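You operate a simulated robot arm through the tools that you are given. There is no shell and no other tool.

You are at the controls of a simulated robot arm. One attempt, no reset.

JOB
Start a new batch on the status board: all three sliders back to BUILD.
Fine: board light on first; press the yellow +1 button once for each machine, three presses in all; fan and speed knob stay.

It is judged by the outcome, as a careful person would: the job done as asked, and still so three seconds after it is handed in. It fails if anything else is knocked over, pushed out of place, dropped, spilled or broken.

ROBOT AND FRAMES
A 7-joint arm with a two-finger parallel gripper, fixed in place. Base frame: the origin is at the foot of the arm, x ahead of it, y to its left, z up. Lengths are in m, angles in degrees, forces in N, time in s.
Its first joint turns from -166.0 to 166.0 degrees. Payload 4.4 kg.
Tool frame: the origin (TCP) lies between the finger pads and is the grasp point; the fingertips stand 0.023 m ahead of it; z points along the fingers, y is the line along which they close. The gripper opens to 0.094 m. The fingers are 0.038 m wide and 0.01 m thick; the gripper's body (0.054 by 0.096 m) begins 0.039 m behind the TCP.
Orientation is that of the tool frame in the base frame, as [roll, pitch, yaw] about the fixed x, y, z axes, in that order (R = Rz(yaw) Ry(pitch) Rx(roll)). With the fingers straight down and closing along the base's y, the tool's x points along the base's -x, its y along +y and its z along -z.

CONTROLS
- The arm moves only by the tool jog_arm. Its argument "moves" is a list that holds one entry, the list of rows, each a list of 7 numbers: the shift along the tool's x, y, z in units of 20 mm (1.0 is 20 mm), then the turn, a rotation vector about the tool's x, y, z in units of 5 degrees (1.0 is 5 degrees), then the closure, from 0 (fully open) to 1 (shut). In form: [[[tx, ty, tz, ax, ay, az, hand], ...]]. A call has 1 to 20 rows; each row shifts and turns the commanded pose from where the row before left it, along the tool's axes as they then stand. A call with a number of a shift or a turn outside -1 to 1 is refused whole. Each row takes 0.2 s and may step no farther than 0.05 m and 8.6 degrees from the row before; otherwise, or with a gripper value out of range, the whole call is refused. Where a pose cannot be reached the arm comes as near as it can. A force on the tool above 90 N (or 10 N above the force at the start of the call, whichever is more), or a blocked arm, ends the call early, and 0.2 s more pass. Each finger travels about 0.072 m/s and halts on what it meets, pressing with about 40 N; the grip force reading is that of the motor and also rises with nothing between the fingers. The clock runs only during rows and for 0.2 s after the last one: add rows that do not move to give the fingers time. The reply holds the time, the measured pose of the TCP, the force on the tool along the base axes, the opening and the grip force, in the units named above and with some noise, with the torque about the TCP (base axes, N m) and any sound that the robot's microphone picked up.
- Cameras (640 x 400 px; columns grow to the right, rows downward): "scene" is fixed at [0.2195, -0.5023, 1.7492]; the picture's right is [0.43, -0.90, 0.00], its down [-0.37, -0.18, -0.91] and it looks along [0.82, 0.40, -0.41] (base axes); focal length 329 px, centre (320, 200). "wrist" rides on the gripper at [0.086, 0.016, -0.074] in the tool frame; the picture's right is [-0.18, 0.98, 0.00], its down [-0.58, -0.11, -0.81] and it looks along [-0.79, -0.15, 0.59] (tool axes); focal length 243 px, centre (320, 200). There is no depth. A picture from a camera that has moved, and an enlarged one, comes with that camera's place and axes in the base frame and with its lens.
- get_image(camera): a new picture of that camera. It takes no simulated time.
- zoom(camera, box): a new picture of the part [left, top, right, bottom] of that camera's present view, enlarged. It takes no simulated time.
- hand_in(): hands the job in; it is judged then, once.

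Nothing tells you positions but the pictures and the camera data. Unless the task says otherwise, let go and move clear before handing in.

The tools are called after ">>>" by a JSON object that holds its "fn" and its "kwargs". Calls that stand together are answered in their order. jog_arm: Moves the arm, as the interface text tells. Its arguments: {"type":"object","properties":{"moves":{"type":"array"}},"required":["moves"]} The other tools are called the same way: get_image (camera) takes a picture; zoom (camera, box) takes an enlarged picture of a part of a camera's view; hand_in () hands the job in.

At the start:

```text
time_s: 0.0
tool_pos: [0.6158, 0.0945, 1.5296]
orientation: [-179.9, 0.0, 180.0]
force: [0.3, -0.8, 0.7]
moment: [-0.03, -0.03, 0.0]
width: 0.0942
finger_force: 0.0
```

scene: 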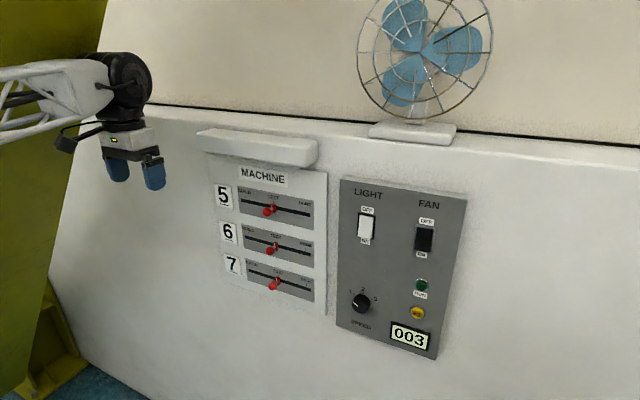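
wrist: 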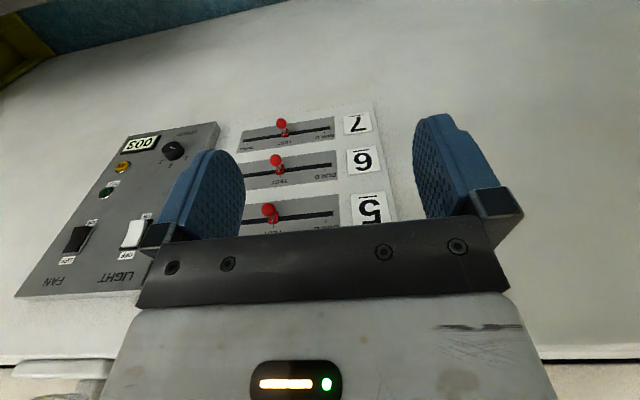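

I see a wall board with three sliders (machines 5, 6, 7) and a grey panel with light and fan rockers, a speed knob, a green button, a yellow button and a counter at 003. I'll zoom in to read the labels and estimate positions first.

>>> {"fn": "zoom", "kwargs": {"camera": "scene", "box": [190, 120, 340, 320]}}

>>> {"fn": "zoom", "kwargs": {"camera": "scene", "box": [325, 170, 475, 370]}}

>>> {"fn": "zoom", "kwargs": {"camera": "wrist", "box": [0, 90, 400, 340]}}

```text
2.00 times, centred on (265, 220) of scene
camera zoom: at [0.2195, -0.5023, 1.7492], right [0.43, -0.9, 0.0], down [-0.37, -0.18, -0.91], along [0.82, 0.4, -0.41], focal length 658 px, centre (430, 160)
```

zoom: 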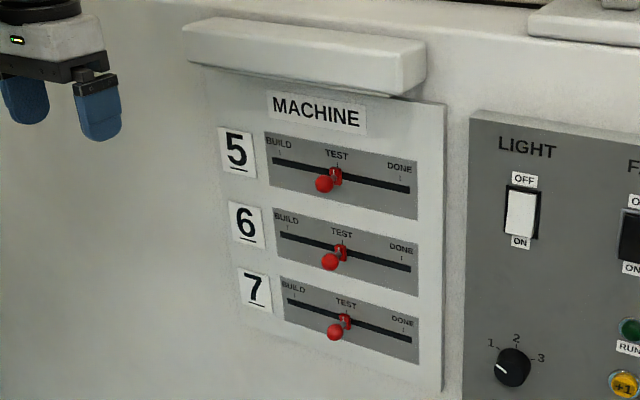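

```text
2.00 times, centred on (400, 270) of scene
camera zoom: at [0.2195, -0.5023, 1.7492], right [0.43, -0.9, 0.0], down [-0.37, -0.18, -0.91], along [0.82, 0.4, -0.41], focal length 658 px, centre (160, 60)
```

zoom: 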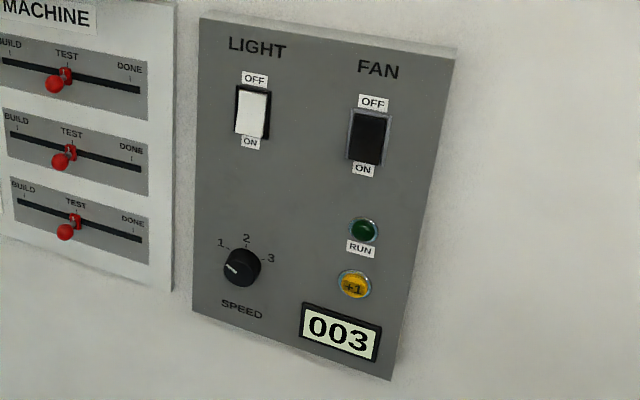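

```text
1.60 times, centred on (200, 215) of wrist
camera zoom: at [0.5292, 0.1098, 1.6038], right [0.18, 0.98, 0.0], down [0.58, -0.11, 0.81], along [0.79, -0.15, -0.59], focal length 388 px, centre (512, 176)
```

zoom: 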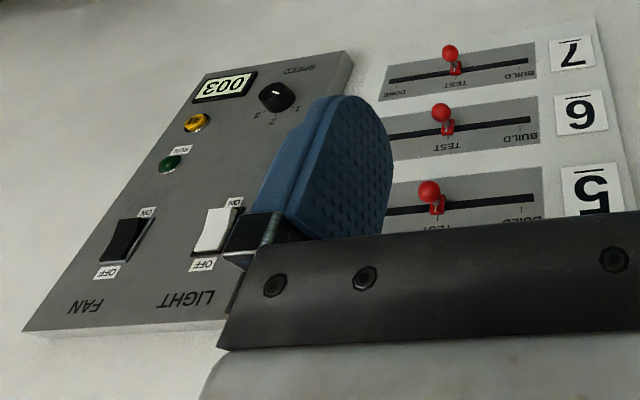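

The light switch, sliders and buttons sit on a vertical wall around x≈0.87–0.89: slider knobs at y≈-0.04 with z≈1.37/1.25/1.13, the yellow button at about (0.866, -0.447, 1.184), and the light rocker at about y≈-0.306, z≈1.38. I'll turn the tool to point at the wall and close the fingers for poking.

>>> {"fn": "jog_arm", "kwargs": {"moves": [[[0, 0, 0, 0, -1, 0, 1], [0, 0, 0, 0, -1, 0, 1], [0, 0, 0, 0, -1, 0, 1], [0, 0, 0, 0, -1, 0, 1], [0, 0, 0, 0, -1, 0, 1], [0, 0, 0, 0, -1, 0, 1], [0, 0, 0, 0, -1, 0, 1], [0, 0, 0, 0, -1, 0, 1], [0, 0, 0, 0, -1, 0, 1], [0, 0, 0, 0, -1, 0, 1], [0, 0, 0, 0, -1, 0, 1], [0, 0, 0, 0, -1, 0, 1], [0, 0, 0, 0, -1, 0, 1], [0, 0, 0, 0, -1, 0, 1], [0, 0, 0, 0, -1, 0, 1], [0, 0, 0, 0, -1, 0, 1], [0, 0, 0, 0, -1, 0, 1], [0, 0, 0, 0, -1, 0, 1]]]}}

```text
time_s: 3.8
tool_pos: [0.6152, 0.0947, 1.534]
orientation: [9.5, 89.6, 9.6]
force: [-0.6, -1.2, 1.8]
moment: [-0.03, 0.08, -0.01]
width: 0.0
finger_force: 39.8
```

The tool now points at the wall (+x) with the fingers shut. Next I move sideways to stand in front of the light rocker's lower half, staying well back from the wall.

>>> {"fn": "jog_arm", "kwargs": {"moves": [[[0.45, -1, 0, 0, 0, 0, 1], [0.45, -1, 0, 0, 0, 0, 1], [0.45, -1, 0, 0, 0, 0, 1], [0.45, -1, 0, 0, 0, 0, 1], [0.45, -1, 0, 0, 0, 0, 1], [0.45, -1, 0, 0, 0, 0, 1], [0.45, -1, 0, 0, 0, 0, 1], [0.45, -1, 0, 0, 0, 0, 1], [0.45, -1, 0, 0, 0, 0, 1], [0.45, -1, 0, 0, 0, 0, 1], [0.45, -1, 0, 0, 0, 0, 1], [0.45, -1, 0, 0, 0, 0, 1], [0.45, -1, 0, 0, 0, 0, 1], [0.45, -1, 0, 0, 0, 0, 1], [0.45, -1, 0, 0, 0, 0, 1], [0.45, -1, 0, 0, 0, 0, 1], [0.45, -1, 0, 0, 0, 0, 1], [0.45, -1, 0, 0, 0, 0, 1], [0.45, -1, 0, 0, 0, 0, 1], [0.45, -1, 0, 0, 0, 0, 1]]]}}

>>> {"fn": "get_image", "kwargs": {"camera": "wrist"}}

>>> {"fn": "get_image", "kwargs": {"camera": "scene"}}

```text
time_s: 8.0
tool_pos: [0.6167, -0.3043, 1.3479]
orientation: [120.9, 90.0, 120.7]
force: [0.4, -0.5, 0.5]
moment: [-0.01, -0.01, 0.02]
width: 0.0001
finger_force: 40.1
```

```text
taken
camera wrist: at [0.5404, -0.2898, 1.2622], right [0.0, 0.98, 0.18], down [-0.81, -0.11, 0.58], along [0.59, -0.15, 0.79], focal length 243 px, centre (320, 200)
```

wrist: 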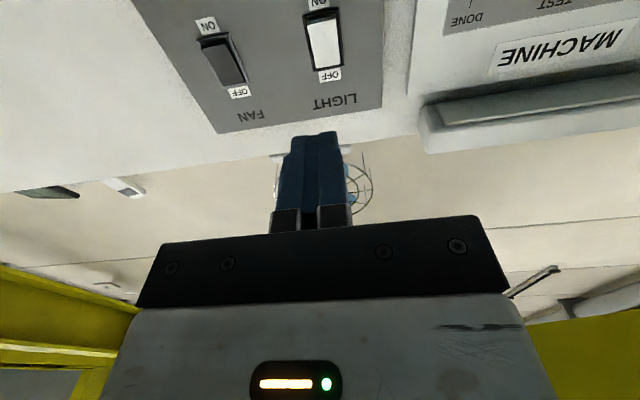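

```text
taken
```

scene: 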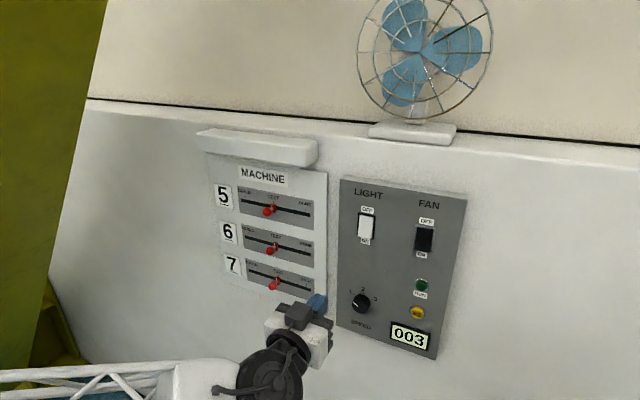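

The gripper stands in front of the panel; the wrist camera looks up from below. I'll zoom in on the rocker to refine its position and see which side is pressed.

>>> {"fn": "zoom", "kwargs": {"camera": "wrist", "box": [180, 0, 400, 140]}}

>>> {"fn": "zoom", "kwargs": {"camera": "scene", "box": [340, 190, 450, 270]}}

```text
2.86 times, centred on (290, 70) of wrist
camera zoom: at [0.5404, -0.2898, 1.2622], right [0.0, 0.98, 0.18], down [-0.81, -0.11, 0.58], along [0.59, -0.15, 0.79], focal length 693 px, centre (406, 571)
```

zoom: 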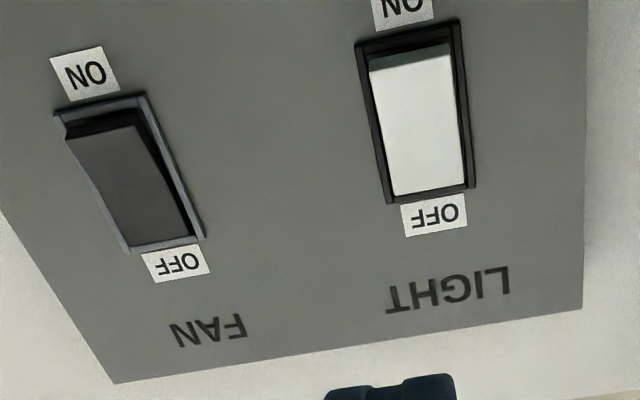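

```text
5.00 times, centred on (395, 230) of scene
camera zoom: at [0.2195, -0.5023, 1.7492], right [0.43, -0.9, 0.0], down [-0.37, -0.18, -0.91], along [0.82, 0.4, -0.41], focal length 1646 px, centre (-55, 50)
```

zoom: 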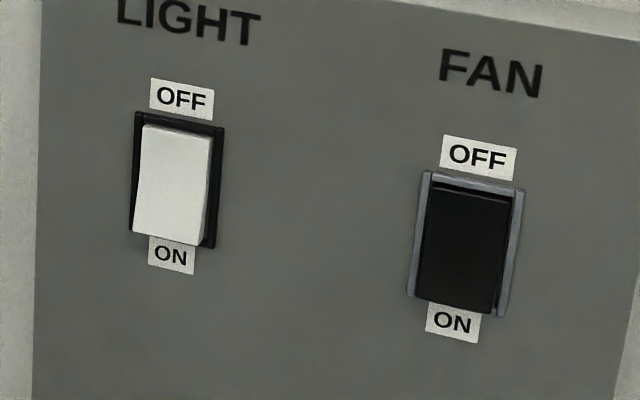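

Both rockers are at OFF (their ON ends stick out); the light rocker runs z≈1.36–1.41 at y≈-0.307, with its ON end at x≈0.857. I'll raise slightly to z≈1.362 and approach to about 35 mm short, then look.

>>> {"fn": "jog_arm", "kwargs": {"moves": [[[-0.7, -0.15, 1, 0, 0, 0, 1], [0, 0, 1, 0, 0, 0, 1], [0, 0, 1, 0, 0, 0, 1], [0, 0, 1, 0, 0, 0, 1], [0, 0, 1, 0, 0, 0, 1], [0, 0, 1, 0, 0, 0, 1], [0, 0, 1, 0, 0, 0, 1], [0, 0, 1, 0, 0, 0, 1], [0, 0, 1, 0, 0, 0, 1], [0, 0, 0, 0, 0, 0, 1]]]}}

>>> {"fn": "get_image", "kwargs": {"camera": "wrist"}}

>>> {"fn": "zoom", "kwargs": {"camera": "scene", "box": [280, 160, 480, 320]}}

```text
time_s: 10.2
tool_pos: [0.7972, -0.3088, 1.3648]
orientation: [112.4, 90.0, 112.4]
force: [0.2, 0.7, 0.1]
moment: [-0.02, 0.01, 0.01]
width: 0.0
finger_force: 39.9
```

```text
taken
camera wrist: at [0.7215, -0.2933, 1.2761], right [0.0, 0.98, 0.18], down [-0.81, -0.11, 0.58], along [0.59, -0.15, 0.79], focal length 243 px, centre (320, 200)
```

wrist: 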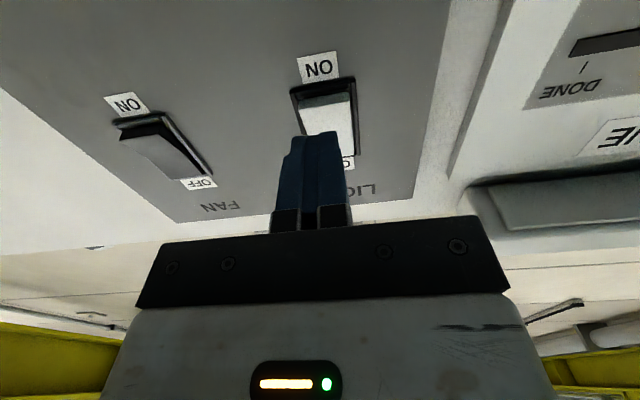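

```text
2.50 times, centred on (380, 240) of scene
camera zoom: at [0.2195, -0.5023, 1.7492], right [0.43, -0.9, 0.0], down [-0.37, -0.18, -0.91], along [0.82, 0.4, -0.41], focal length 823 px, centre (170, 100)
```

zoom: 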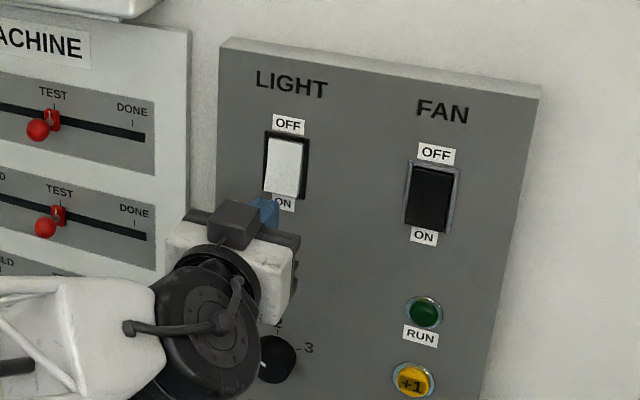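

>>> {"fn": "zoom", "kwargs": {"camera": "wrist", "box": [260, 40, 420, 140]}}

```text
4.00 times, centred on (340, 90) of wrist
camera zoom: at [0.7215, -0.2933, 1.2761], right [0.0, 0.98, 0.18], down [-0.81, -0.11, 0.58], along [0.59, -0.15, 0.79], focal length 970 px, centre (240, 640)
```

zoom: 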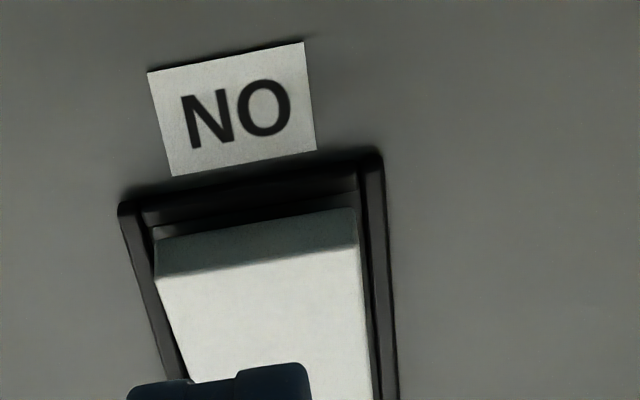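

The light rocker's ON edge is at about (0.856, -0.307, 1.359) and my fingertip is about 35 mm short of it. I'll lower a few mm and press in small steps.

>>> {"fn": "jog_arm", "kwargs": {"moves": [[[0.25, 0.1, 1, 0, 0, 0, 1], [0, 0, 0.5, 0, 0, 0, 1], [0, 0, 0.2, 0, 0, 0, 1], [0, 0, 0.2, 0, 0, 0, 1], [0, 0, 0.2, 0, 0, 0, 1], [0, 0, 0, 0, 0, 0, 1]]]}}

>>> {"fn": "zoom", "kwargs": {"camera": "wrist", "box": [220, 40, 420, 160]}}

>>> {"fn": "zoom", "kwargs": {"camera": "scene", "box": [320, 180, 440, 270]}}

```text
time_s: 11.6
tool_pos: [0.838, -0.306, 1.357]
orientation: [16.7, 89.9, 16.8]
force: [-58.6, 11.5, -7.6]
moment: [0.07, -0.92, 0.35]
width: 0.0001
finger_force: 39.9
heard: click
```

```text
3.20 times, centred on (320, 100) of wrist
camera zoom: at [0.7621, -0.2917, 1.2714], right [0.0, 0.98, 0.18], down [-0.81, -0.11, 0.58], along [0.59, -0.15, 0.79], focal length 776 px, centre (320, 520)
```

zoom: 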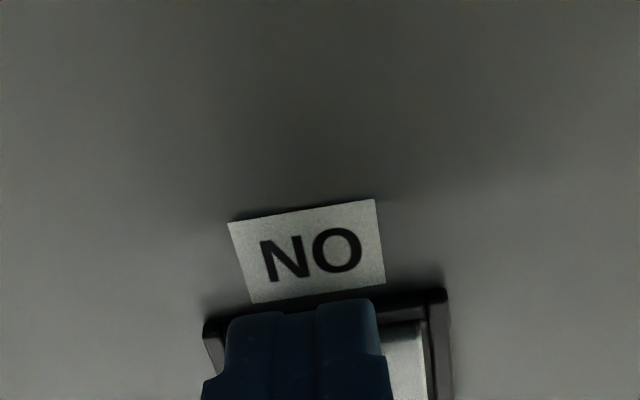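

```text
4.44 times, centred on (380, 225) of scene
camera zoom: at [0.2195, -0.5023, 1.7492], right [0.43, -0.9, 0.0], down [-0.37, -0.18, -0.91], along [0.82, 0.4, -0.41], focal length 1463 px, centre (53, 89)
```

zoom: 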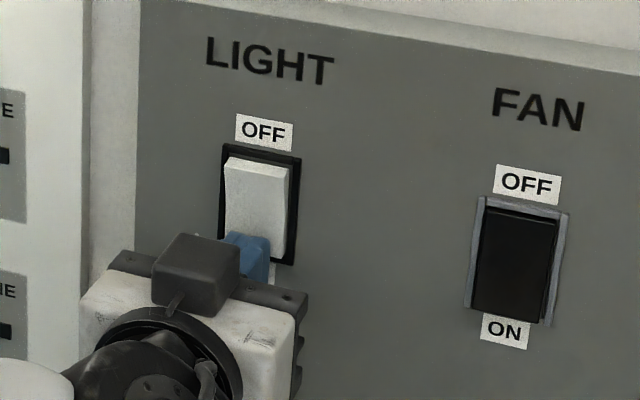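

A click was heard and the rocker's OFF end now stands proud, so it flipped. I'll back off straight and check that the board light is on.

>>> {"fn": "jog_arm", "kwargs": {"moves": [[[0, 0, -0.5, 0, 0, 0, 1], [0, 0, -1, 0, 0, 0, 1], [0, 0, -1, 0, 0, 0, 1], [0, 0, -1, 0, 0, 0, 1], [0, 0, -1, 0, 0, 0, 1], [0, 0, 0, 0, 0, 0, 1]]]}}

>>> {"fn": "get_image", "kwargs": {"camera": "scene"}}

>>> {"fn": "zoom", "kwargs": {"camera": "scene", "box": [330, 170, 480, 370]}}

```text
time_s: 13.0
tool_pos: [0.7482, -0.306, 1.3582]
orientation: [101.2, 90.0, 101.0]
force: [-0.1, -1.0, -0.2]
moment: [0.03, -0.01, -0.01]
width: 0.0
finger_force: 40.1
```

```text
taken
```

scene: 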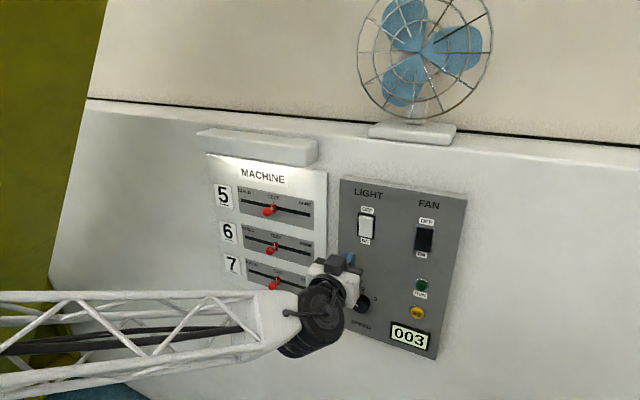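

```text
2.00 times, centred on (405, 270) of scene
camera zoom: at [0.2195, -0.5023, 1.7492], right [0.43, -0.9, 0.0], down [-0.37, -0.18, -0.91], along [0.82, 0.4, -0.41], focal length 658 px, centre (150, 60)
```

zoom: 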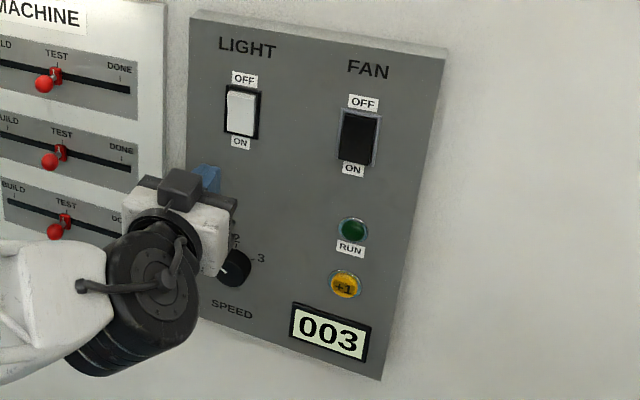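

The light is on (the board's top glows brighter), with fan still OFF and counter at 003. Next I move in front of the yellow +1 button at about y=-0.447, z=1.184, staying back from the panel.

>>> {"fn": "jog_arm", "kwargs": {"moves": [[[0, 0, -0.8, 0, 0, 0, 1], [0.967, -0.78, 0, 0, 0, 0, 1], [0.967, -0.78, 0, 0, 0, 0, 1], [0.967, -0.78, 0, 0, 0, 0, 1], [0.967, -0.78, 0, 0, 0, 0, 1], [0.967, -0.78, 0, 0, 0, 0, 1], [0.967, -0.78, 0, 0, 0, 0, 1], [0.967, -0.78, 0, 0, 0, 0, 1], [0.967, -0.78, 0, 0, 0, 0, 1], [0.967, -0.78, 0, 0, 0, 0, 1], [0, 0, 0, 0, 0, 0, 1]]]}}

>>> {"fn": "get_image", "kwargs": {"camera": "wrist"}}

>>> {"fn": "zoom", "kwargs": {"camera": "scene", "box": [330, 250, 490, 370]}}

```text
time_s: 15.4
tool_pos: [0.7332, -0.4475, 1.183]
orientation: [-92.4, 90.0, -92.5]
force: [0.3, 0.6, 0.3]
moment: [-0.01, 0.02, 0.02]
width: 0.0
finger_force: 40.5
```

```text
taken
camera wrist: at [0.6562, -0.4328, 1.096], right [0.0, 0.98, 0.18], down [-0.81, -0.11, 0.58], along [0.59, -0.15, 0.79], focal length 243 px, centre (320, 200)
```

wrist: 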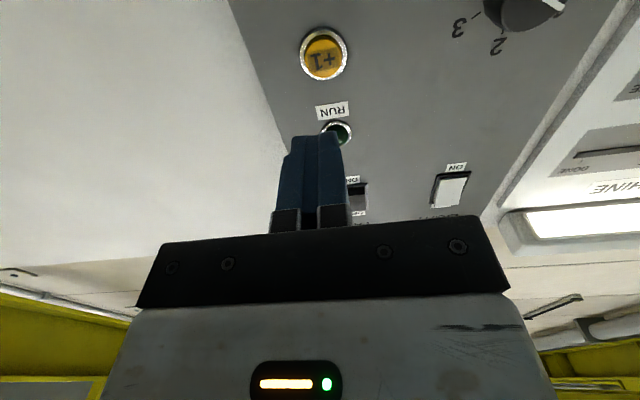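

```text
3.33 times, centred on (410, 310) of scene
camera zoom: at [0.2195, -0.5023, 1.7492], right [0.43, -0.9, 0.0], down [-0.37, -0.18, -0.91], along [0.82, 0.4, -0.41], focal length 1097 px, centre (20, -167)
```

zoom: 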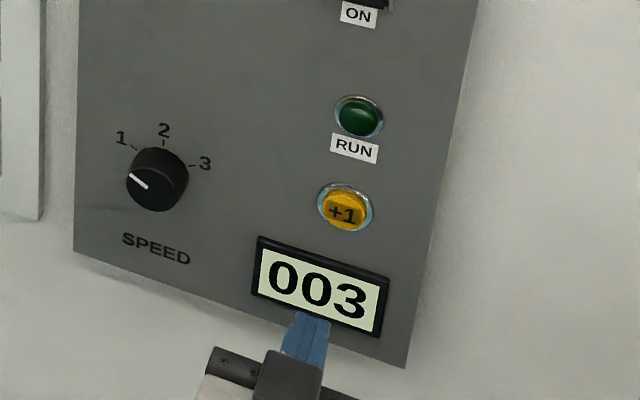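

The fingertip lines up with the yellow button at about (0.865, -0.447, 1.182), and the hood lamp is visibly lit. I'll approach to about 12 mm short of it, then press with small steps.

>>> {"fn": "jog_arm", "kwargs": {"moves": [[[0, 0, 1, 0, 0, 0, 1], [0, 0, 1, 0, 0, 0, 1], [0, 0, 1, 0, 0, 0, 1], [0, 0, 1, 0, 0, 0, 1], [0, 0, 0.5, 0, 0, 0, 1], [0, 0, 0, 0, 0, 0, 1]]]}}

>>> {"fn": "zoom", "kwargs": {"camera": "wrist", "box": [240, 40, 400, 140]}}

>>> {"fn": "zoom", "kwargs": {"camera": "scene", "box": [370, 270, 450, 350]}}

```text
time_s: 16.8
tool_pos: [0.8225, -0.4479, 1.1851]
orientation: [-30.8, 90.0, -30.9]
force: [0.7, 0.2, 0.0]
moment: [-0.01, 0.0, -0.02]
width: 0.0
finger_force: 39.9
```

```text
4.00 times, centred on (320, 90) of wrist
camera zoom: at [0.747, -0.4324, 1.0983], right [0.0, 0.98, 0.18], down [-0.81, -0.11, 0.58], along [0.59, -0.15, 0.79], focal length 970 px, centre (320, 640)
```

zoom: 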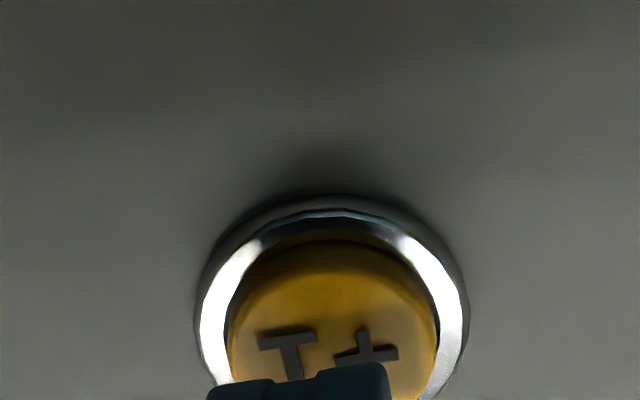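

```text
5.00 times, centred on (410, 310) of scene
camera zoom: at [0.2195, -0.5023, 1.7492], right [0.43, -0.9, 0.0], down [-0.37, -0.18, -0.91], along [0.82, 0.4, -0.41], focal length 1646 px, centre (-130, -350)
```

zoom: 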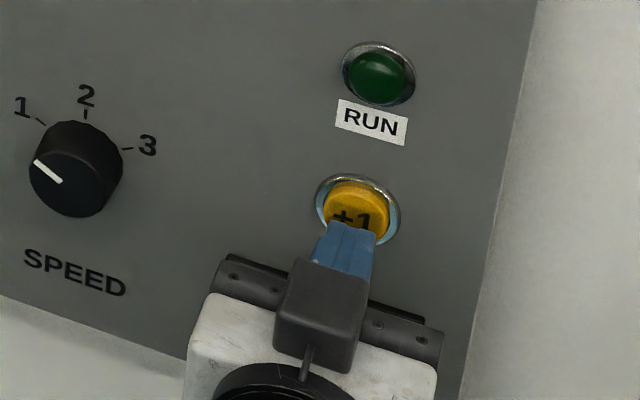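

The tip is aligned with the yellow cap and not touching yet. I'll press in slow steps and watch for force, the click, and the counter.

>>> {"fn": "jog_arm", "kwargs": {"moves": [[[0, 0, 0.2, 0, 0, 0, 1], [0, 0, 0.2, 0, 0, 0, 1], [0, 0, 0.2, 0, 0, 0, 1], [0, 0, 0, 0, 0, 0, 1]]]}}

>>> {"fn": "zoom", "kwargs": {"camera": "scene", "box": [370, 270, 450, 350]}}

```text
time_s: 17.8
tool_pos: [0.8339, -0.4468, 1.186]
orientation: [-156.3, 90.0, -156.2]
force: [1.0, 0.0, 0.4]
moment: [0.03, 0.03, -0.02]
width: 0.0
finger_force: 39.4
```

```text
5.00 times, centred on (410, 310) of scene
camera zoom: at [0.2195, -0.5023, 1.7492], right [0.43, -0.9, 0.0], down [-0.37, -0.18, -0.91], along [0.82, 0.4, -0.41], focal length 1646 px, centre (-130, -350)
```

zoom: 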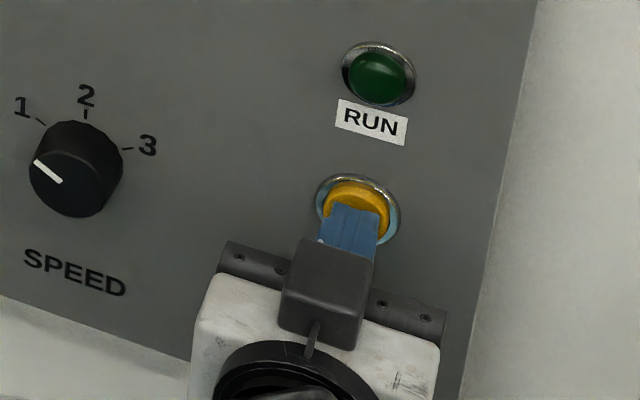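

>>> {"fn": "jog_arm", "kwargs": {"moves": [[[0.1, 0, 0.1, 0, 0, 0, 1], [0, 0, 0.15, 0, 0, 0, 1], [0, 0, 0, 0, 0, 0, 1]]]}}

```text
time_s: 18.6
tool_pos: [0.8396, -0.4475, 1.1838]
orientation: [134.2, 90.0, 134.1]
force: [-2.1, -0.3, 1.2]
moment: [0.03, -0.02, 0.01]
width: 0.0
finger_force: 39.7
```

The fingertip at x≈0.863 has just begun to touch the yellow cap (about 2 N). I continue in small steps.

>>> {"fn": "jog_arm", "kwargs": {"moves": [[[0, 0, 0.15, 0, 0, 0, 1], [0, 0, 0, 0, 0, 0, 1]]]}}

```text
time_s: 19.2
tool_pos: [0.8413, -0.4466, 1.1829]
orientation: [-29.6, 90.0, -29.6]
force: [-4.0, -1.5, 1.7]
moment: [-0.01, -0.07, -0.06]
width: 0.0
finger_force: 39.8
heard: click
```

A click was heard at a light 4 N. I'll back off enough to read the counter and confirm it counted exactly once.

>>> {"fn": "jog_arm", "kwargs": {"moves": [[[0, 0, -0.5, 0, 0, 0, 1], [0, 0, -1, 0, 0, 0, 1], [0, 0, -1, 0, 0, 0, 1], [0, 0, -1, 0, 0, 0, 1], [0, 0, -1, 0, 0, 0, 1], [0, 0, -1, 0, 0, 0, 1], [0, 0, 0, 0, 0, 0, 1]]]}}

>>> {"fn": "zoom", "kwargs": {"camera": "scene", "box": [330, 250, 490, 370]}}

```text
time_s: 20.8
tool_pos: [0.7327, -0.4444, 1.1835]
orientation: [-102.7, 90.0, -102.9]
force: [0.1, -0.6, -1.1]
moment: [-0.01, 0.02, 0.02]
width: 0.0001
finger_force: 39.8
```

```text
3.33 times, centred on (410, 310) of scene
camera zoom: at [0.2195, -0.5023, 1.7492], right [0.43, -0.9, 0.0], down [-0.37, -0.18, -0.91], along [0.82, 0.4, -0.41], focal length 1097 px, centre (20, -167)
```

zoom: 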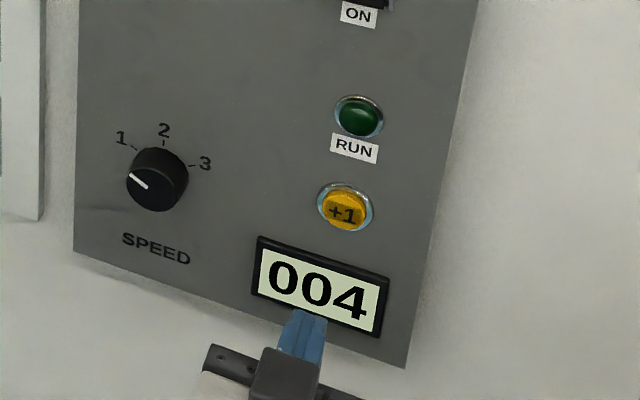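

The counter reads 004, so the press counted once. I'll repeat the same press motion for the second count.

>>> {"fn": "jog_arm", "kwargs": {"moves": [[[0, 0, 1, 0, 0, 0, 1], [0, 0, 1, 0, 0, 0, 1], [0, 0, 1, 0, 0, 0, 1], [0, 0, 1, 0, 0, 0, 1], [0, 0, 0.5, 0, 0, 0, 1], [0, 0, 0.3, 0, 0, 0, 1], [0, 0, 0.3, 0, 0, 0, 1], [0, 0, 0.2, 0, 0, 0, 1], [0, 0, 0.2, 0, 0, 0, 1], [0, 0, 0, 0, 0, 0, 1]]]}}

```text
time_s: 23.0
tool_pos: [0.8416, -0.4466, 1.1827]
orientation: [-22.7, 90.0, -22.8]
force: [-4.2, -1.6, 1.8]
moment: [-0.02, -0.06, -0.03]
width: 0.0
finger_force: 40.0
heard: click
```

A second click at the same depth and force. I back off again to read the counter.

>>> {"fn": "jog_arm", "kwargs": {"moves": [[[0, 0, -0.5, 0, 0, 0, 1], [0, 0, -1, 0, 0, 0, 1], [0, 0, -1, 0, 0, 0, 1], [0, 0, -1, 0, 0, 0, 1], [0, 0, -1, 0, 0, 0, 1], [0, 0, -1, 0, 0, 0, 1], [0, 0, 0, 0, 0, 0, 1]]]}}

>>> {"fn": "zoom", "kwargs": {"camera": "scene", "box": [330, 250, 490, 370]}}

```text
time_s: 24.6
tool_pos: [0.7321, -0.4454, 1.182]
orientation: [101.3, 90.0, 101.2]
force: [0.2, -0.5, -0.4]
moment: [0.0, 0.02, 0.0]
width: 0.0002
finger_force: 40.3
```

```text
3.33 times, centred on (410, 310) of scene
camera zoom: at [0.2195, -0.5023, 1.7492], right [0.43, -0.9, 0.0], down [-0.37, -0.18, -0.91], along [0.82, 0.4, -0.41], focal length 1097 px, centre (20, -167)
```

zoom: 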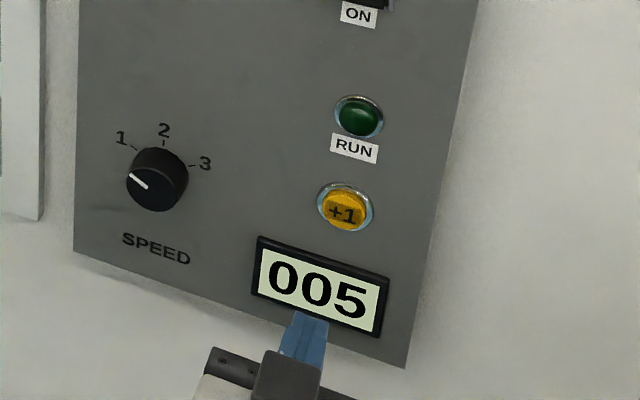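

The counter reads 005. One more identical press makes three.

>>> {"fn": "jog_arm", "kwargs": {"moves": [[[0, 0, 1, 0, 0, 0, 1], [0, 0, 1, 0, 0, 0, 1], [0, 0, 1, 0, 0, 0, 1], [0, 0, 1, 0, 0, 0, 1], [0, 0, 0.5, 0, 0, 0, 1], [0, 0, 0.3, 0, 0, 0, 1], [0, 0, 0.3, 0, 0, 0, 1], [0, 0, 0.2, 0, 0, 0, 1], [0, 0, 0.2, 0, 0, 0, 1], [0, 0, 0, 0, 0, 0, 1]]]}}

```text
time_s: 26.8
tool_pos: [0.8422, -0.4456, 1.1834]
orientation: [159.7, 90.0, 159.5]
force: [-3.8, -0.6, -0.3]
moment: [-0.01, -0.06, 0.01]
width: 0.0
finger_force: 39.7
heard: click
```

The third click came. I back off to confirm 006 before going to the sliders.

>>> {"fn": "jog_arm", "kwargs": {"moves": [[[0, 0, -0.5, 0, 0, 0, 1], [0, 0, -1, 0, 0, 0, 1], [0, 0, -1, 0, 0, 0, 1], [0, 0, -1, 0, 0, 0, 1], [0, 0, -1, 0, 0, 0, 1], [0, 0, -1, 0, 0, 0, 1], [0, 0, -1, 0, 0, 0, 1], [0, 0, 0, 0, 0, 0, 1]]]}}

>>> {"fn": "zoom", "kwargs": {"camera": "scene", "box": [330, 170, 480, 370]}}

>>> {"fn": "zoom", "kwargs": {"camera": "scene", "box": [190, 160, 340, 320]}}

```text
time_s: 28.6
tool_pos: [0.7118, -0.4468, 1.1832]
orientation: [-39.4, 90.0, -39.6]
force: [0.4, 0.7, -0.5]
moment: [0.01, 0.02, 0.01]
width: 0.0001
finger_force: 40.5
```

```text
2.00 times, centred on (405, 270) of scene
camera zoom: at [0.2195, -0.5023, 1.7492], right [0.43, -0.9, 0.0], down [-0.37, -0.18, -0.91], along [0.82, 0.4, -0.41], focal length 658 px, centre (150, 60)
```

zoom: 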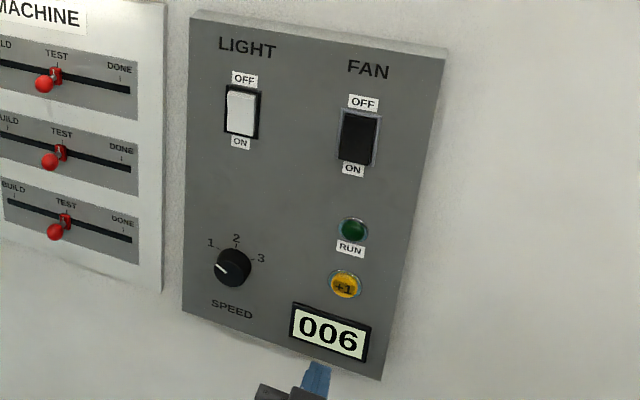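

```text
2.50 times, centred on (265, 240) of scene
camera zoom: at [0.2195, -0.5023, 1.7492], right [0.43, -0.9, 0.0], down [-0.37, -0.18, -0.91], along [0.82, 0.4, -0.41], focal length 823 px, centre (458, 100)
```

zoom: 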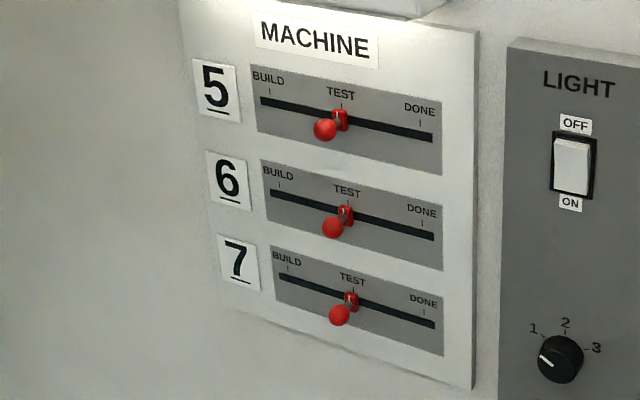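

The counter reads 006, the light rocker is ON, and fan and speed knob are unchanged. Now I go to the sliders, opening the fingers and moving in front of slider 7's knob (about y=-0.042, z=1.129).

>>> {"fn": "jog_arm", "kwargs": {"moves": [[[0.135, 1, 0, 0, 0, 0, 0.4], [0.135, 1, 0, 0, 0, 0, 0.4], [0.135, 1, 0, 0, 0, 0, 0.4], [0.135, 1, 0, 0, 0, 0, 0.4], [0.135, 1, 0, 0, 0, 0, 0.4], [0.135, 1, 0, 0, 0, 0, 0.4], [0.135, 1, 0, 0, 0, 0, 0.4], [0.135, 1, 0, 0, 0, 0, 0.4], [0.135, 1, 0, 0, 0, 0, 0.4], [0.135, 1, 0, 0, 0, 0, 0.4], [0.135, 1, 0, 0, 0, 0, 0.4], [0.135, 1, 0, 0, 0, 0, 0.4], [0.135, 1, 0, 0, 0, 0, 0.4], [0.135, 1, 0, 0, 0, 0, 0.4], [0.135, 1, 0, 0, 0, 0, 0.4], [0.135, 1, 0, 0, 0, 0, 0.4], [0.135, 1, 0, 0, 0, 0, 0.4], [0.135, 1, 0, 0, 0, 0, 0.4], [0.135, 1, 0, 0, 0, 0, 0.4], [0.135, 1, 0, 0, 0, 0, 0.4]]]}}

>>> {"fn": "get_image", "kwargs": {"camera": "wrist"}}

>>> {"fn": "get_image", "kwargs": {"camera": "scene"}}

```text
time_s: 32.8
tool_pos: [0.7126, -0.0469, 1.1275]
orientation: [-77.0, 90.0, -76.9]
force: [-0.9, -0.2, 0.3]
moment: [-0.02, -0.03, 0.0]
width: 0.0563
finger_force: 0.0
```

```text
taken
camera wrist: at [0.6368, -0.0323, 1.0416], right [0.0, 0.98, 0.18], down [-0.81, -0.11, 0.58], along [0.59, -0.15, 0.79], focal length 243 px, centre (320, 200)
```

wrist: 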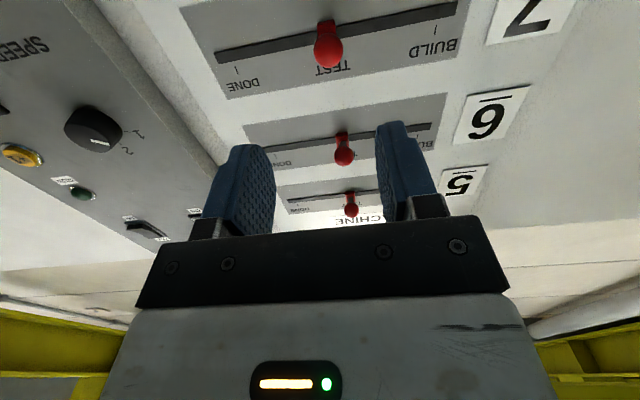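

```text
taken
```

scene: 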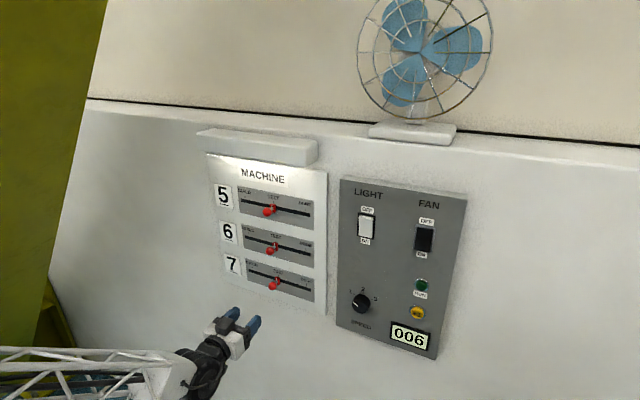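

Slider 7's knob ball is at about (0.853, -0.042, 1.130) and the BUILD mark is at y≈0.053, so the travel is about 95 mm. I'll move in with the open fingers straddling the ball, stopping the tips ~15 mm before the board.

>>> {"fn": "jog_arm", "kwargs": {"moves": [[[-0.1, 0.22, 1, 0, 0, 0, 0.4], [0, 0, 1, 0, 0, 0, 0.4], [0, 0, 1, 0, 0, 0, 0.4], [0, 0, 1, 0, 0, 0, 0.4], [0, 0, 1, 0, 0, 0, 0.4], [0, 0, 1, 0, 0, 0, 0.4], [0, 0, 0.4, 0, 0, 0, 0.4], [0, 0, 0, 0, 0, 0, 0.4]]]}}

>>> {"fn": "get_image", "kwargs": {"camera": "wrist"}}

>>> {"fn": "zoom", "kwargs": {"camera": "scene", "box": [200, 220, 340, 320]}}

```text
time_s: 34.6
tool_pos: [0.8405, -0.0412, 1.1303]
orientation: [164.0, 90.0, 164.1]
force: [0.9, -0.5, -0.3]
moment: [0.0, 0.0, -0.02]
width: 0.0564
finger_force: 0.0
```

```text
taken
camera wrist: at [0.7652, -0.0273, 1.0436], right [0.0, 0.98, 0.18], down [-0.81, -0.11, 0.58], along [0.59, -0.15, 0.79], focal length 243 px, centre (320, 200)
```

wrist: 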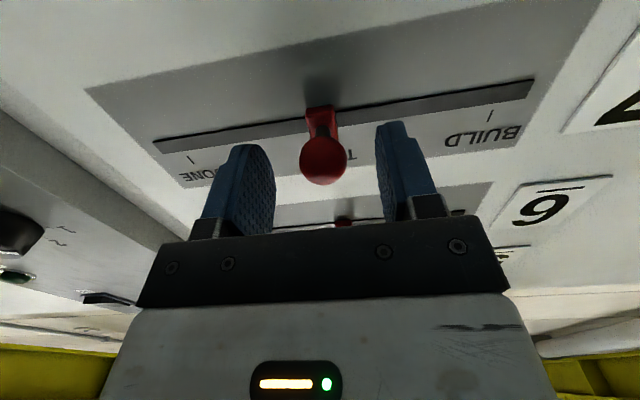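

```text
4.00 times, centred on (270, 270) of scene
camera zoom: at [0.2195, -0.5023, 1.7492], right [0.43, -0.9, 0.0], down [-0.37, -0.18, -0.91], along [0.82, 0.4, -0.41], focal length 1317 px, centre (520, -80)
```

zoom: 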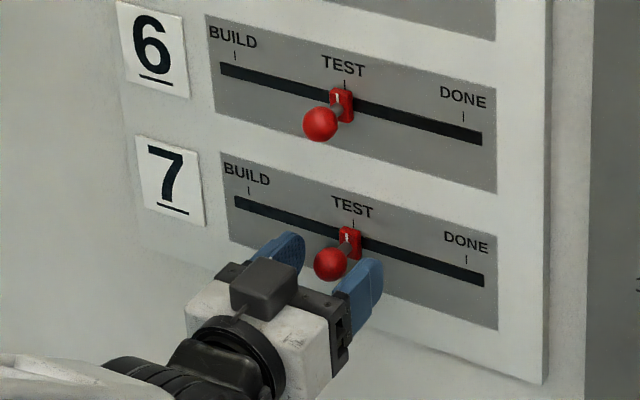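

The ball sits between the fingers with clear space around it. I'll go 8 mm deeper and close gently on the knob.

>>> {"fn": "jog_arm", "kwargs": {"moves": [[[0, 0, 0.4, 0, 0, 0, 0.4], [0, 0, 0, 0, 0, 0, 0.6], [0, 0, 0, 0, 0, 0, 1], [0, 0, 0, 0, 0, 0, 1]]]}}

>>> {"fn": "zoom", "kwargs": {"camera": "wrist", "box": [160, 60, 480, 260]}}

```text
time_s: 35.6
tool_pos: [0.8495, -0.0428, 1.132]
orientation: [144.6, 90.0, 144.5]
force: [6.2, 2.5, -1.3]
moment: [0.01, -0.03, 0.0]
width: 0.0235
finger_force: 45.1
```

```text
2.00 times, centred on (320, 160) of wrist
camera zoom: at [0.7737, -0.0282, 1.0445], right [0.0, 0.98, 0.18], down [-0.81, -0.11, 0.58], along [0.59, -0.15, 0.79], focal length 485 px, centre (320, 280)
```

zoom: 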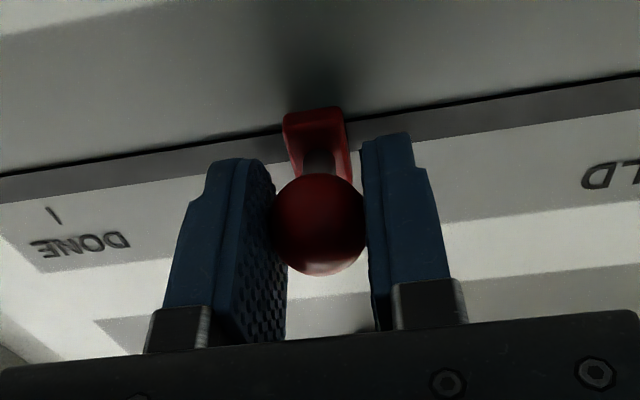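

The knob is gripped (ball about 23.5 mm wide). I'll slide it left toward BUILD, 80 mm first, then check the remaining distance.

>>> {"fn": "jog_arm", "kwargs": {"moves": [[[0, 0.5, 0, 0, 0, 0, 1], [0, 0.5, 0, 0, 0, 0, 1], [0, 0.5, 0, 0, 0, 0, 1], [0, 0.5, 0, 0, 0, 0, 1], [0, 0.5, 0, 0, 0, 0, 1], [0, 0.5, 0, 0, 0, 0, 1], [0, 0.5, 0, 0, 0, 0, 1], [0, 0.5, 0, 0, 0, 0, 1], [0, 0, 0, 0, 0, 0, 1]]]}}

>>> {"fn": "get_image", "kwargs": {"camera": "wrist"}}

>>> {"fn": "zoom", "kwargs": {"camera": "scene", "box": [200, 220, 340, 320]}}

```text
time_s: 37.6
tool_pos: [0.8492, 0.0381, 1.1313]
orientation: [-13.3, 90.0, -13.3]
force: [-36.7, 0.3, 10.5]
moment: [-0.02, -0.09, 0.02]
width: 0.0236
finger_force: 45.2
```

```text
taken
camera wrist: at [0.7727, 0.053, 1.0444], right [0.0, 0.98, 0.18], down [-0.81, -0.11, 0.58], along [0.59, -0.15, 0.79], focal length 243 px, centre (320, 200)
```

wrist: 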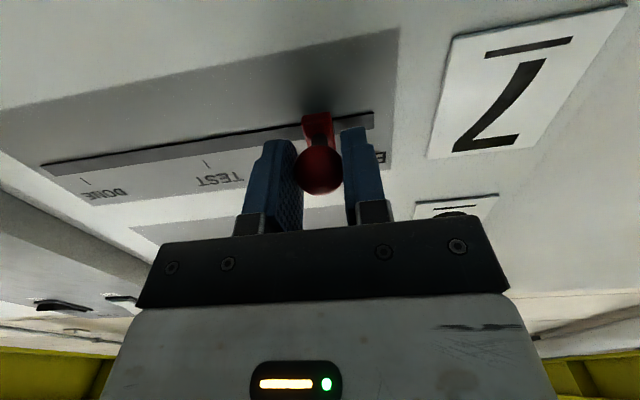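

```text
4.00 times, centred on (270, 270) of scene
camera zoom: at [0.2195, -0.5023, 1.7492], right [0.43, -0.9, 0.0], down [-0.37, -0.18, -0.91], along [0.82, 0.4, -0.41], focal length 1317 px, centre (520, -80)
```

zoom: 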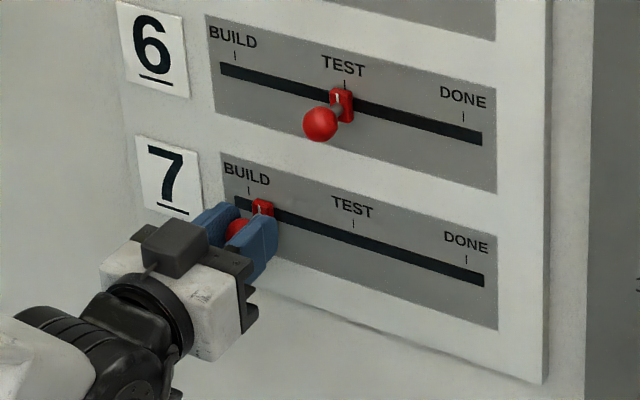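

The knob is now at y≈0.038, about 14 mm short of the BUILD mark. I'll ease the slight forward push and move the rest in small steps.

>>> {"fn": "jog_arm", "kwargs": {"moves": [[[0, 0.25, -0.05, 0, 0, 0, 1], [0, 0.25, -0.03, 0, 0, 0, 1], [0, 0.2, 0, 0, 0, 0, 1], [0, 0, 0, 0, 0, 0, 1]]]}}

>>> {"fn": "zoom", "kwargs": {"camera": "wrist", "box": [160, 60, 480, 260]}}

>>> {"fn": "zoom", "kwargs": {"camera": "scene", "box": [210, 240, 290, 300]}}

```text
time_s: 38.6
tool_pos: [0.8482, 0.0518, 1.1309]
orientation: [5.9, 89.8, 5.9]
force: [22.9, 1.6, 11.6]
moment: [0.0, -0.21, 0.03]
width: 0.024
finger_force: 44.8
```

```text
2.00 times, centred on (320, 160) of wrist
camera zoom: at [0.7728, 0.0666, 1.0443], right [0.0, 0.98, 0.18], down [-0.81, -0.11, 0.58], along [0.59, -0.15, 0.79], focal length 485 px, centre (320, 280)
```

zoom: 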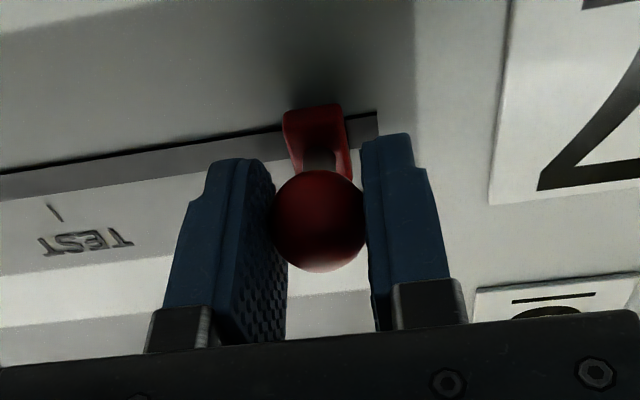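

```text
6.67 times, centred on (250, 270) of scene
camera zoom: at [0.2195, -0.5023, 1.7492], right [0.43, -0.9, 0.0], down [-0.37, -0.18, -0.91], along [0.82, 0.4, -0.41], focal length 2194 px, centre (787, -267)
```

zoom: 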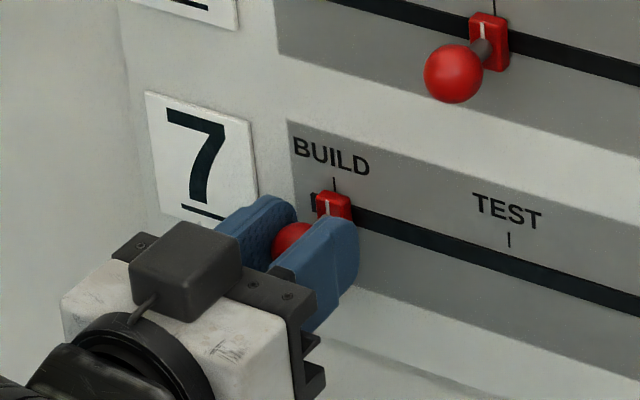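

The slider is near BUILD. I'll zoom further to compare its white pointer line with the BUILD tick, using slider 6 at TEST as reference for the parallax.

>>> {"fn": "zoom", "kwargs": {"camera": "scene", "box": [240, 255, 264, 270]}}

>>> {"fn": "zoom", "kwargs": {"camera": "scene", "box": [260, 233, 284, 248]}}

```text
16.00 times, centred on (252, 262) of scene
camera zoom: at [0.2195, -0.5023, 1.7492], right [0.43, -0.9, 0.0], down [-0.37, -0.18, -0.91], along [0.82, 0.4, -0.41], focal length 5266 px, centre (1408, -800)
```

zoom: 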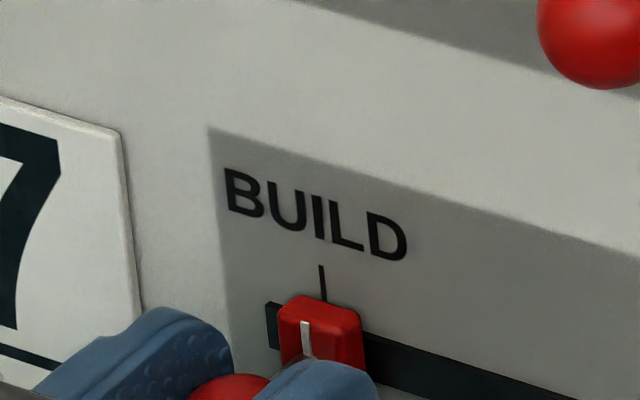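

```text
16.00 times, centred on (272, 240) of scene
camera zoom: at [0.2195, -0.5023, 1.7492], right [0.43, -0.9, 0.0], down [-0.37, -0.18, -0.91], along [0.82, 0.4, -0.41], focal length 5266 px, centre (1088, -448)
```

zoom: 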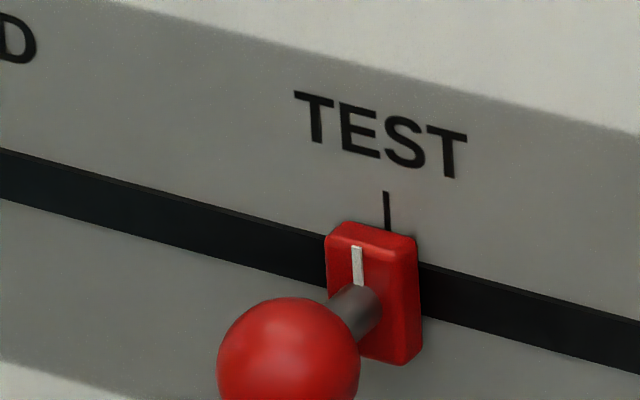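

By parallax comparison with slider 6, slider 7's pointer is about 2–3 mm short of the BUILD tick. I'll nudge it 2.5 mm further and check again.

>>> {"fn": "jog_arm", "kwargs": {"moves": [[[0, 0.125, 0.03, 0, 0, 0, 1], [0, 0, 0, 0, 0, 0, 1]]]}}

>>> {"fn": "zoom", "kwargs": {"camera": "scene", "box": [240, 255, 264, 270]}}

```text
time_s: 39.2
tool_pos: [0.8477, 0.0546, 1.1308]
orientation: [0.1, 90.0, 0.0]
force: [-3.2, -1.2, 21.7]
moment: [-0.03, -0.27, -0.03]
width: 0.0235
finger_force: 44.9
```

```text
16.00 times, centred on (252, 262) of scene
camera zoom: at [0.2195, -0.5023, 1.7492], right [0.43, -0.9, 0.0], down [-0.37, -0.18, -0.91], along [0.82, 0.4, -0.41], focal length 5266 px, centre (1408, -800)
```

zoom: 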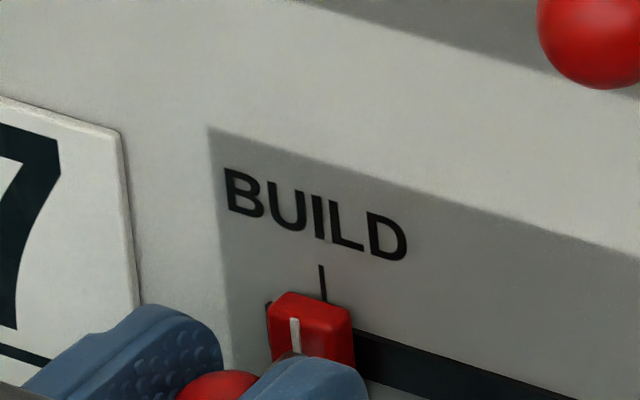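

The pointer now matches the reference parallax, so slider 7 is on BUILD. I'll open the fingers, back straight off and verify that it stays.

>>> {"fn": "jog_arm", "kwargs": {"moves": [[[0, 0, 0, 0, 0, 0, 0.7], [0, 0, 0, 0, 0, 0, 0.5], [0, 0, 0, 0, 0, 0, 0.4], [0, 0, -0.5, 0, 0, 0, 0.4], [0, 0, -1, 0, 0, 0, 0.4], [0, 0, -1, 0, 0, 0, 0.4], [0, 0, -1, 0, 0, 0, 0.4], [0, 0, -1, 0, 0, 0, 0.4], [0, 0, 0, 0, 0, 0, 0.4]]]}}

>>> {"fn": "zoom", "kwargs": {"camera": "scene", "box": [236, 252, 268, 272]}}

>>> {"fn": "get_image", "kwargs": {"camera": "wrist"}}

```text
time_s: 41.2
tool_pos: [0.757, 0.0554, 1.1296]
orientation: [-170.6, 89.9, -170.7]
force: [-0.1, 0.2, -0.6]
moment: [0.0, -0.01, 0.0]
width: 0.0564
finger_force: 0.0
```

```text
16.00 times, centred on (252, 262) of scene
camera zoom: at [0.2195, -0.5023, 1.7492], right [0.43, -0.9, 0.0], down [-0.37, -0.18, -0.91], along [0.82, 0.4, -0.41], focal length 5266 px, centre (1408, -792)
```

zoom: 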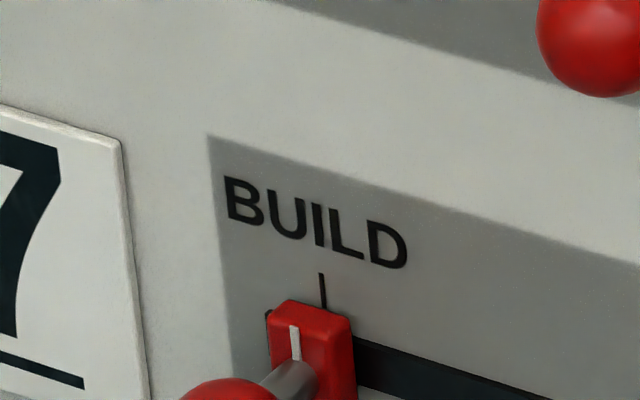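

```text
taken
camera wrist: at [0.6817, 0.0696, 1.0425], right [0.0, 0.98, 0.18], down [-0.81, -0.11, 0.58], along [0.59, -0.15, 0.79], focal length 243 px, centre (320, 200)
```

wrist: 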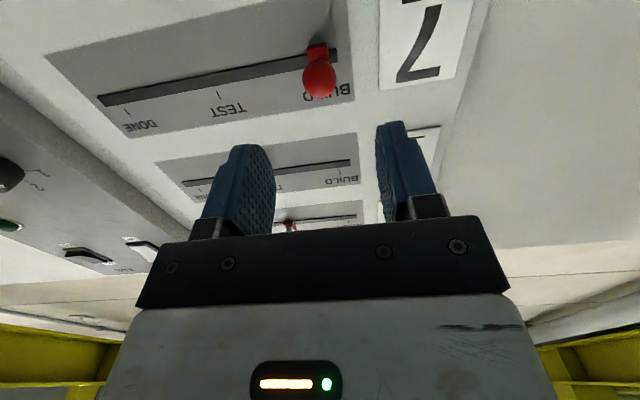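

Slider 7 rests on BUILD after release. Now I move to slider 6's knob at about (0.853, -0.042, 1.249), staying back from the board.

>>> {"fn": "jog_arm", "kwargs": {"moves": [[[-1, -0.817, 0, 0, 0, 0, 0.4], [-1, -0.817, 0, 0, 0, 0, 0.4], [-1, -0.817, 0, 0, 0, 0, 0.4], [-1, -0.817, 0, 0, 0, 0, 0.4], [-1, -0.817, 0, 0, 0, 0, 0.4], [-1, -0.817, 0, 0, 0, 0, 0.4], [0, 0, 1, 0, 0, 0, 0.4], [0, 0, 0.5, 0, 0, 0, 0.4], [0, 0, 0, 0, 0, 0, 0.4]]]}}

>>> {"fn": "get_image", "kwargs": {"camera": "wrist"}}

>>> {"fn": "zoom", "kwargs": {"camera": "scene", "box": [200, 200, 340, 300]}}

```text
time_s: 43.2
tool_pos: [0.7872, -0.0428, 1.2507]
orientation: [-20.4, 89.9, -20.5]
force: [-0.8, -0.4, 0.8]
moment: [0.02, 0.0, -0.02]
width: 0.0564
finger_force: 0.0
```

```text
taken
camera wrist: at [0.7118, -0.0281, 1.1634], right [0.0, 0.98, 0.18], down [-0.81, -0.11, 0.58], along [0.59, -0.15, 0.79], focal length 243 px, centre (320, 200)
```

wrist: 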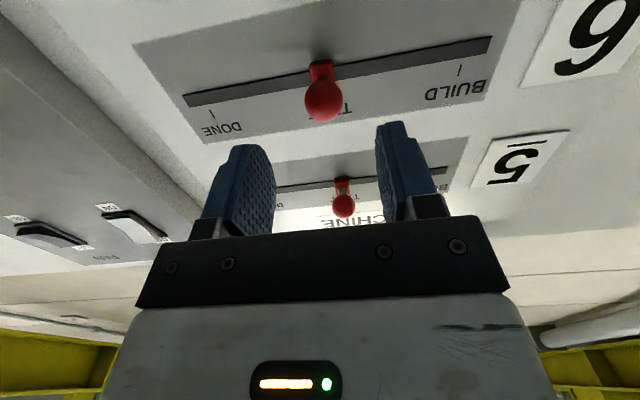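

```text
4.00 times, centred on (270, 250) of scene
camera zoom: at [0.2195, -0.5023, 1.7492], right [0.43, -0.9, 0.0], down [-0.37, -0.18, -0.91], along [0.82, 0.4, -0.41], focal length 1317 px, centre (520, 0)
```

zoom: 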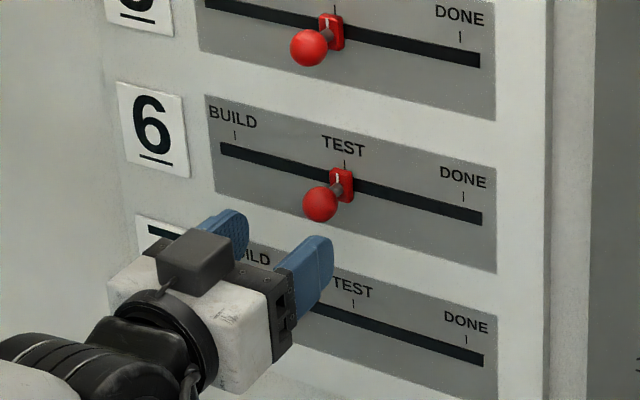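

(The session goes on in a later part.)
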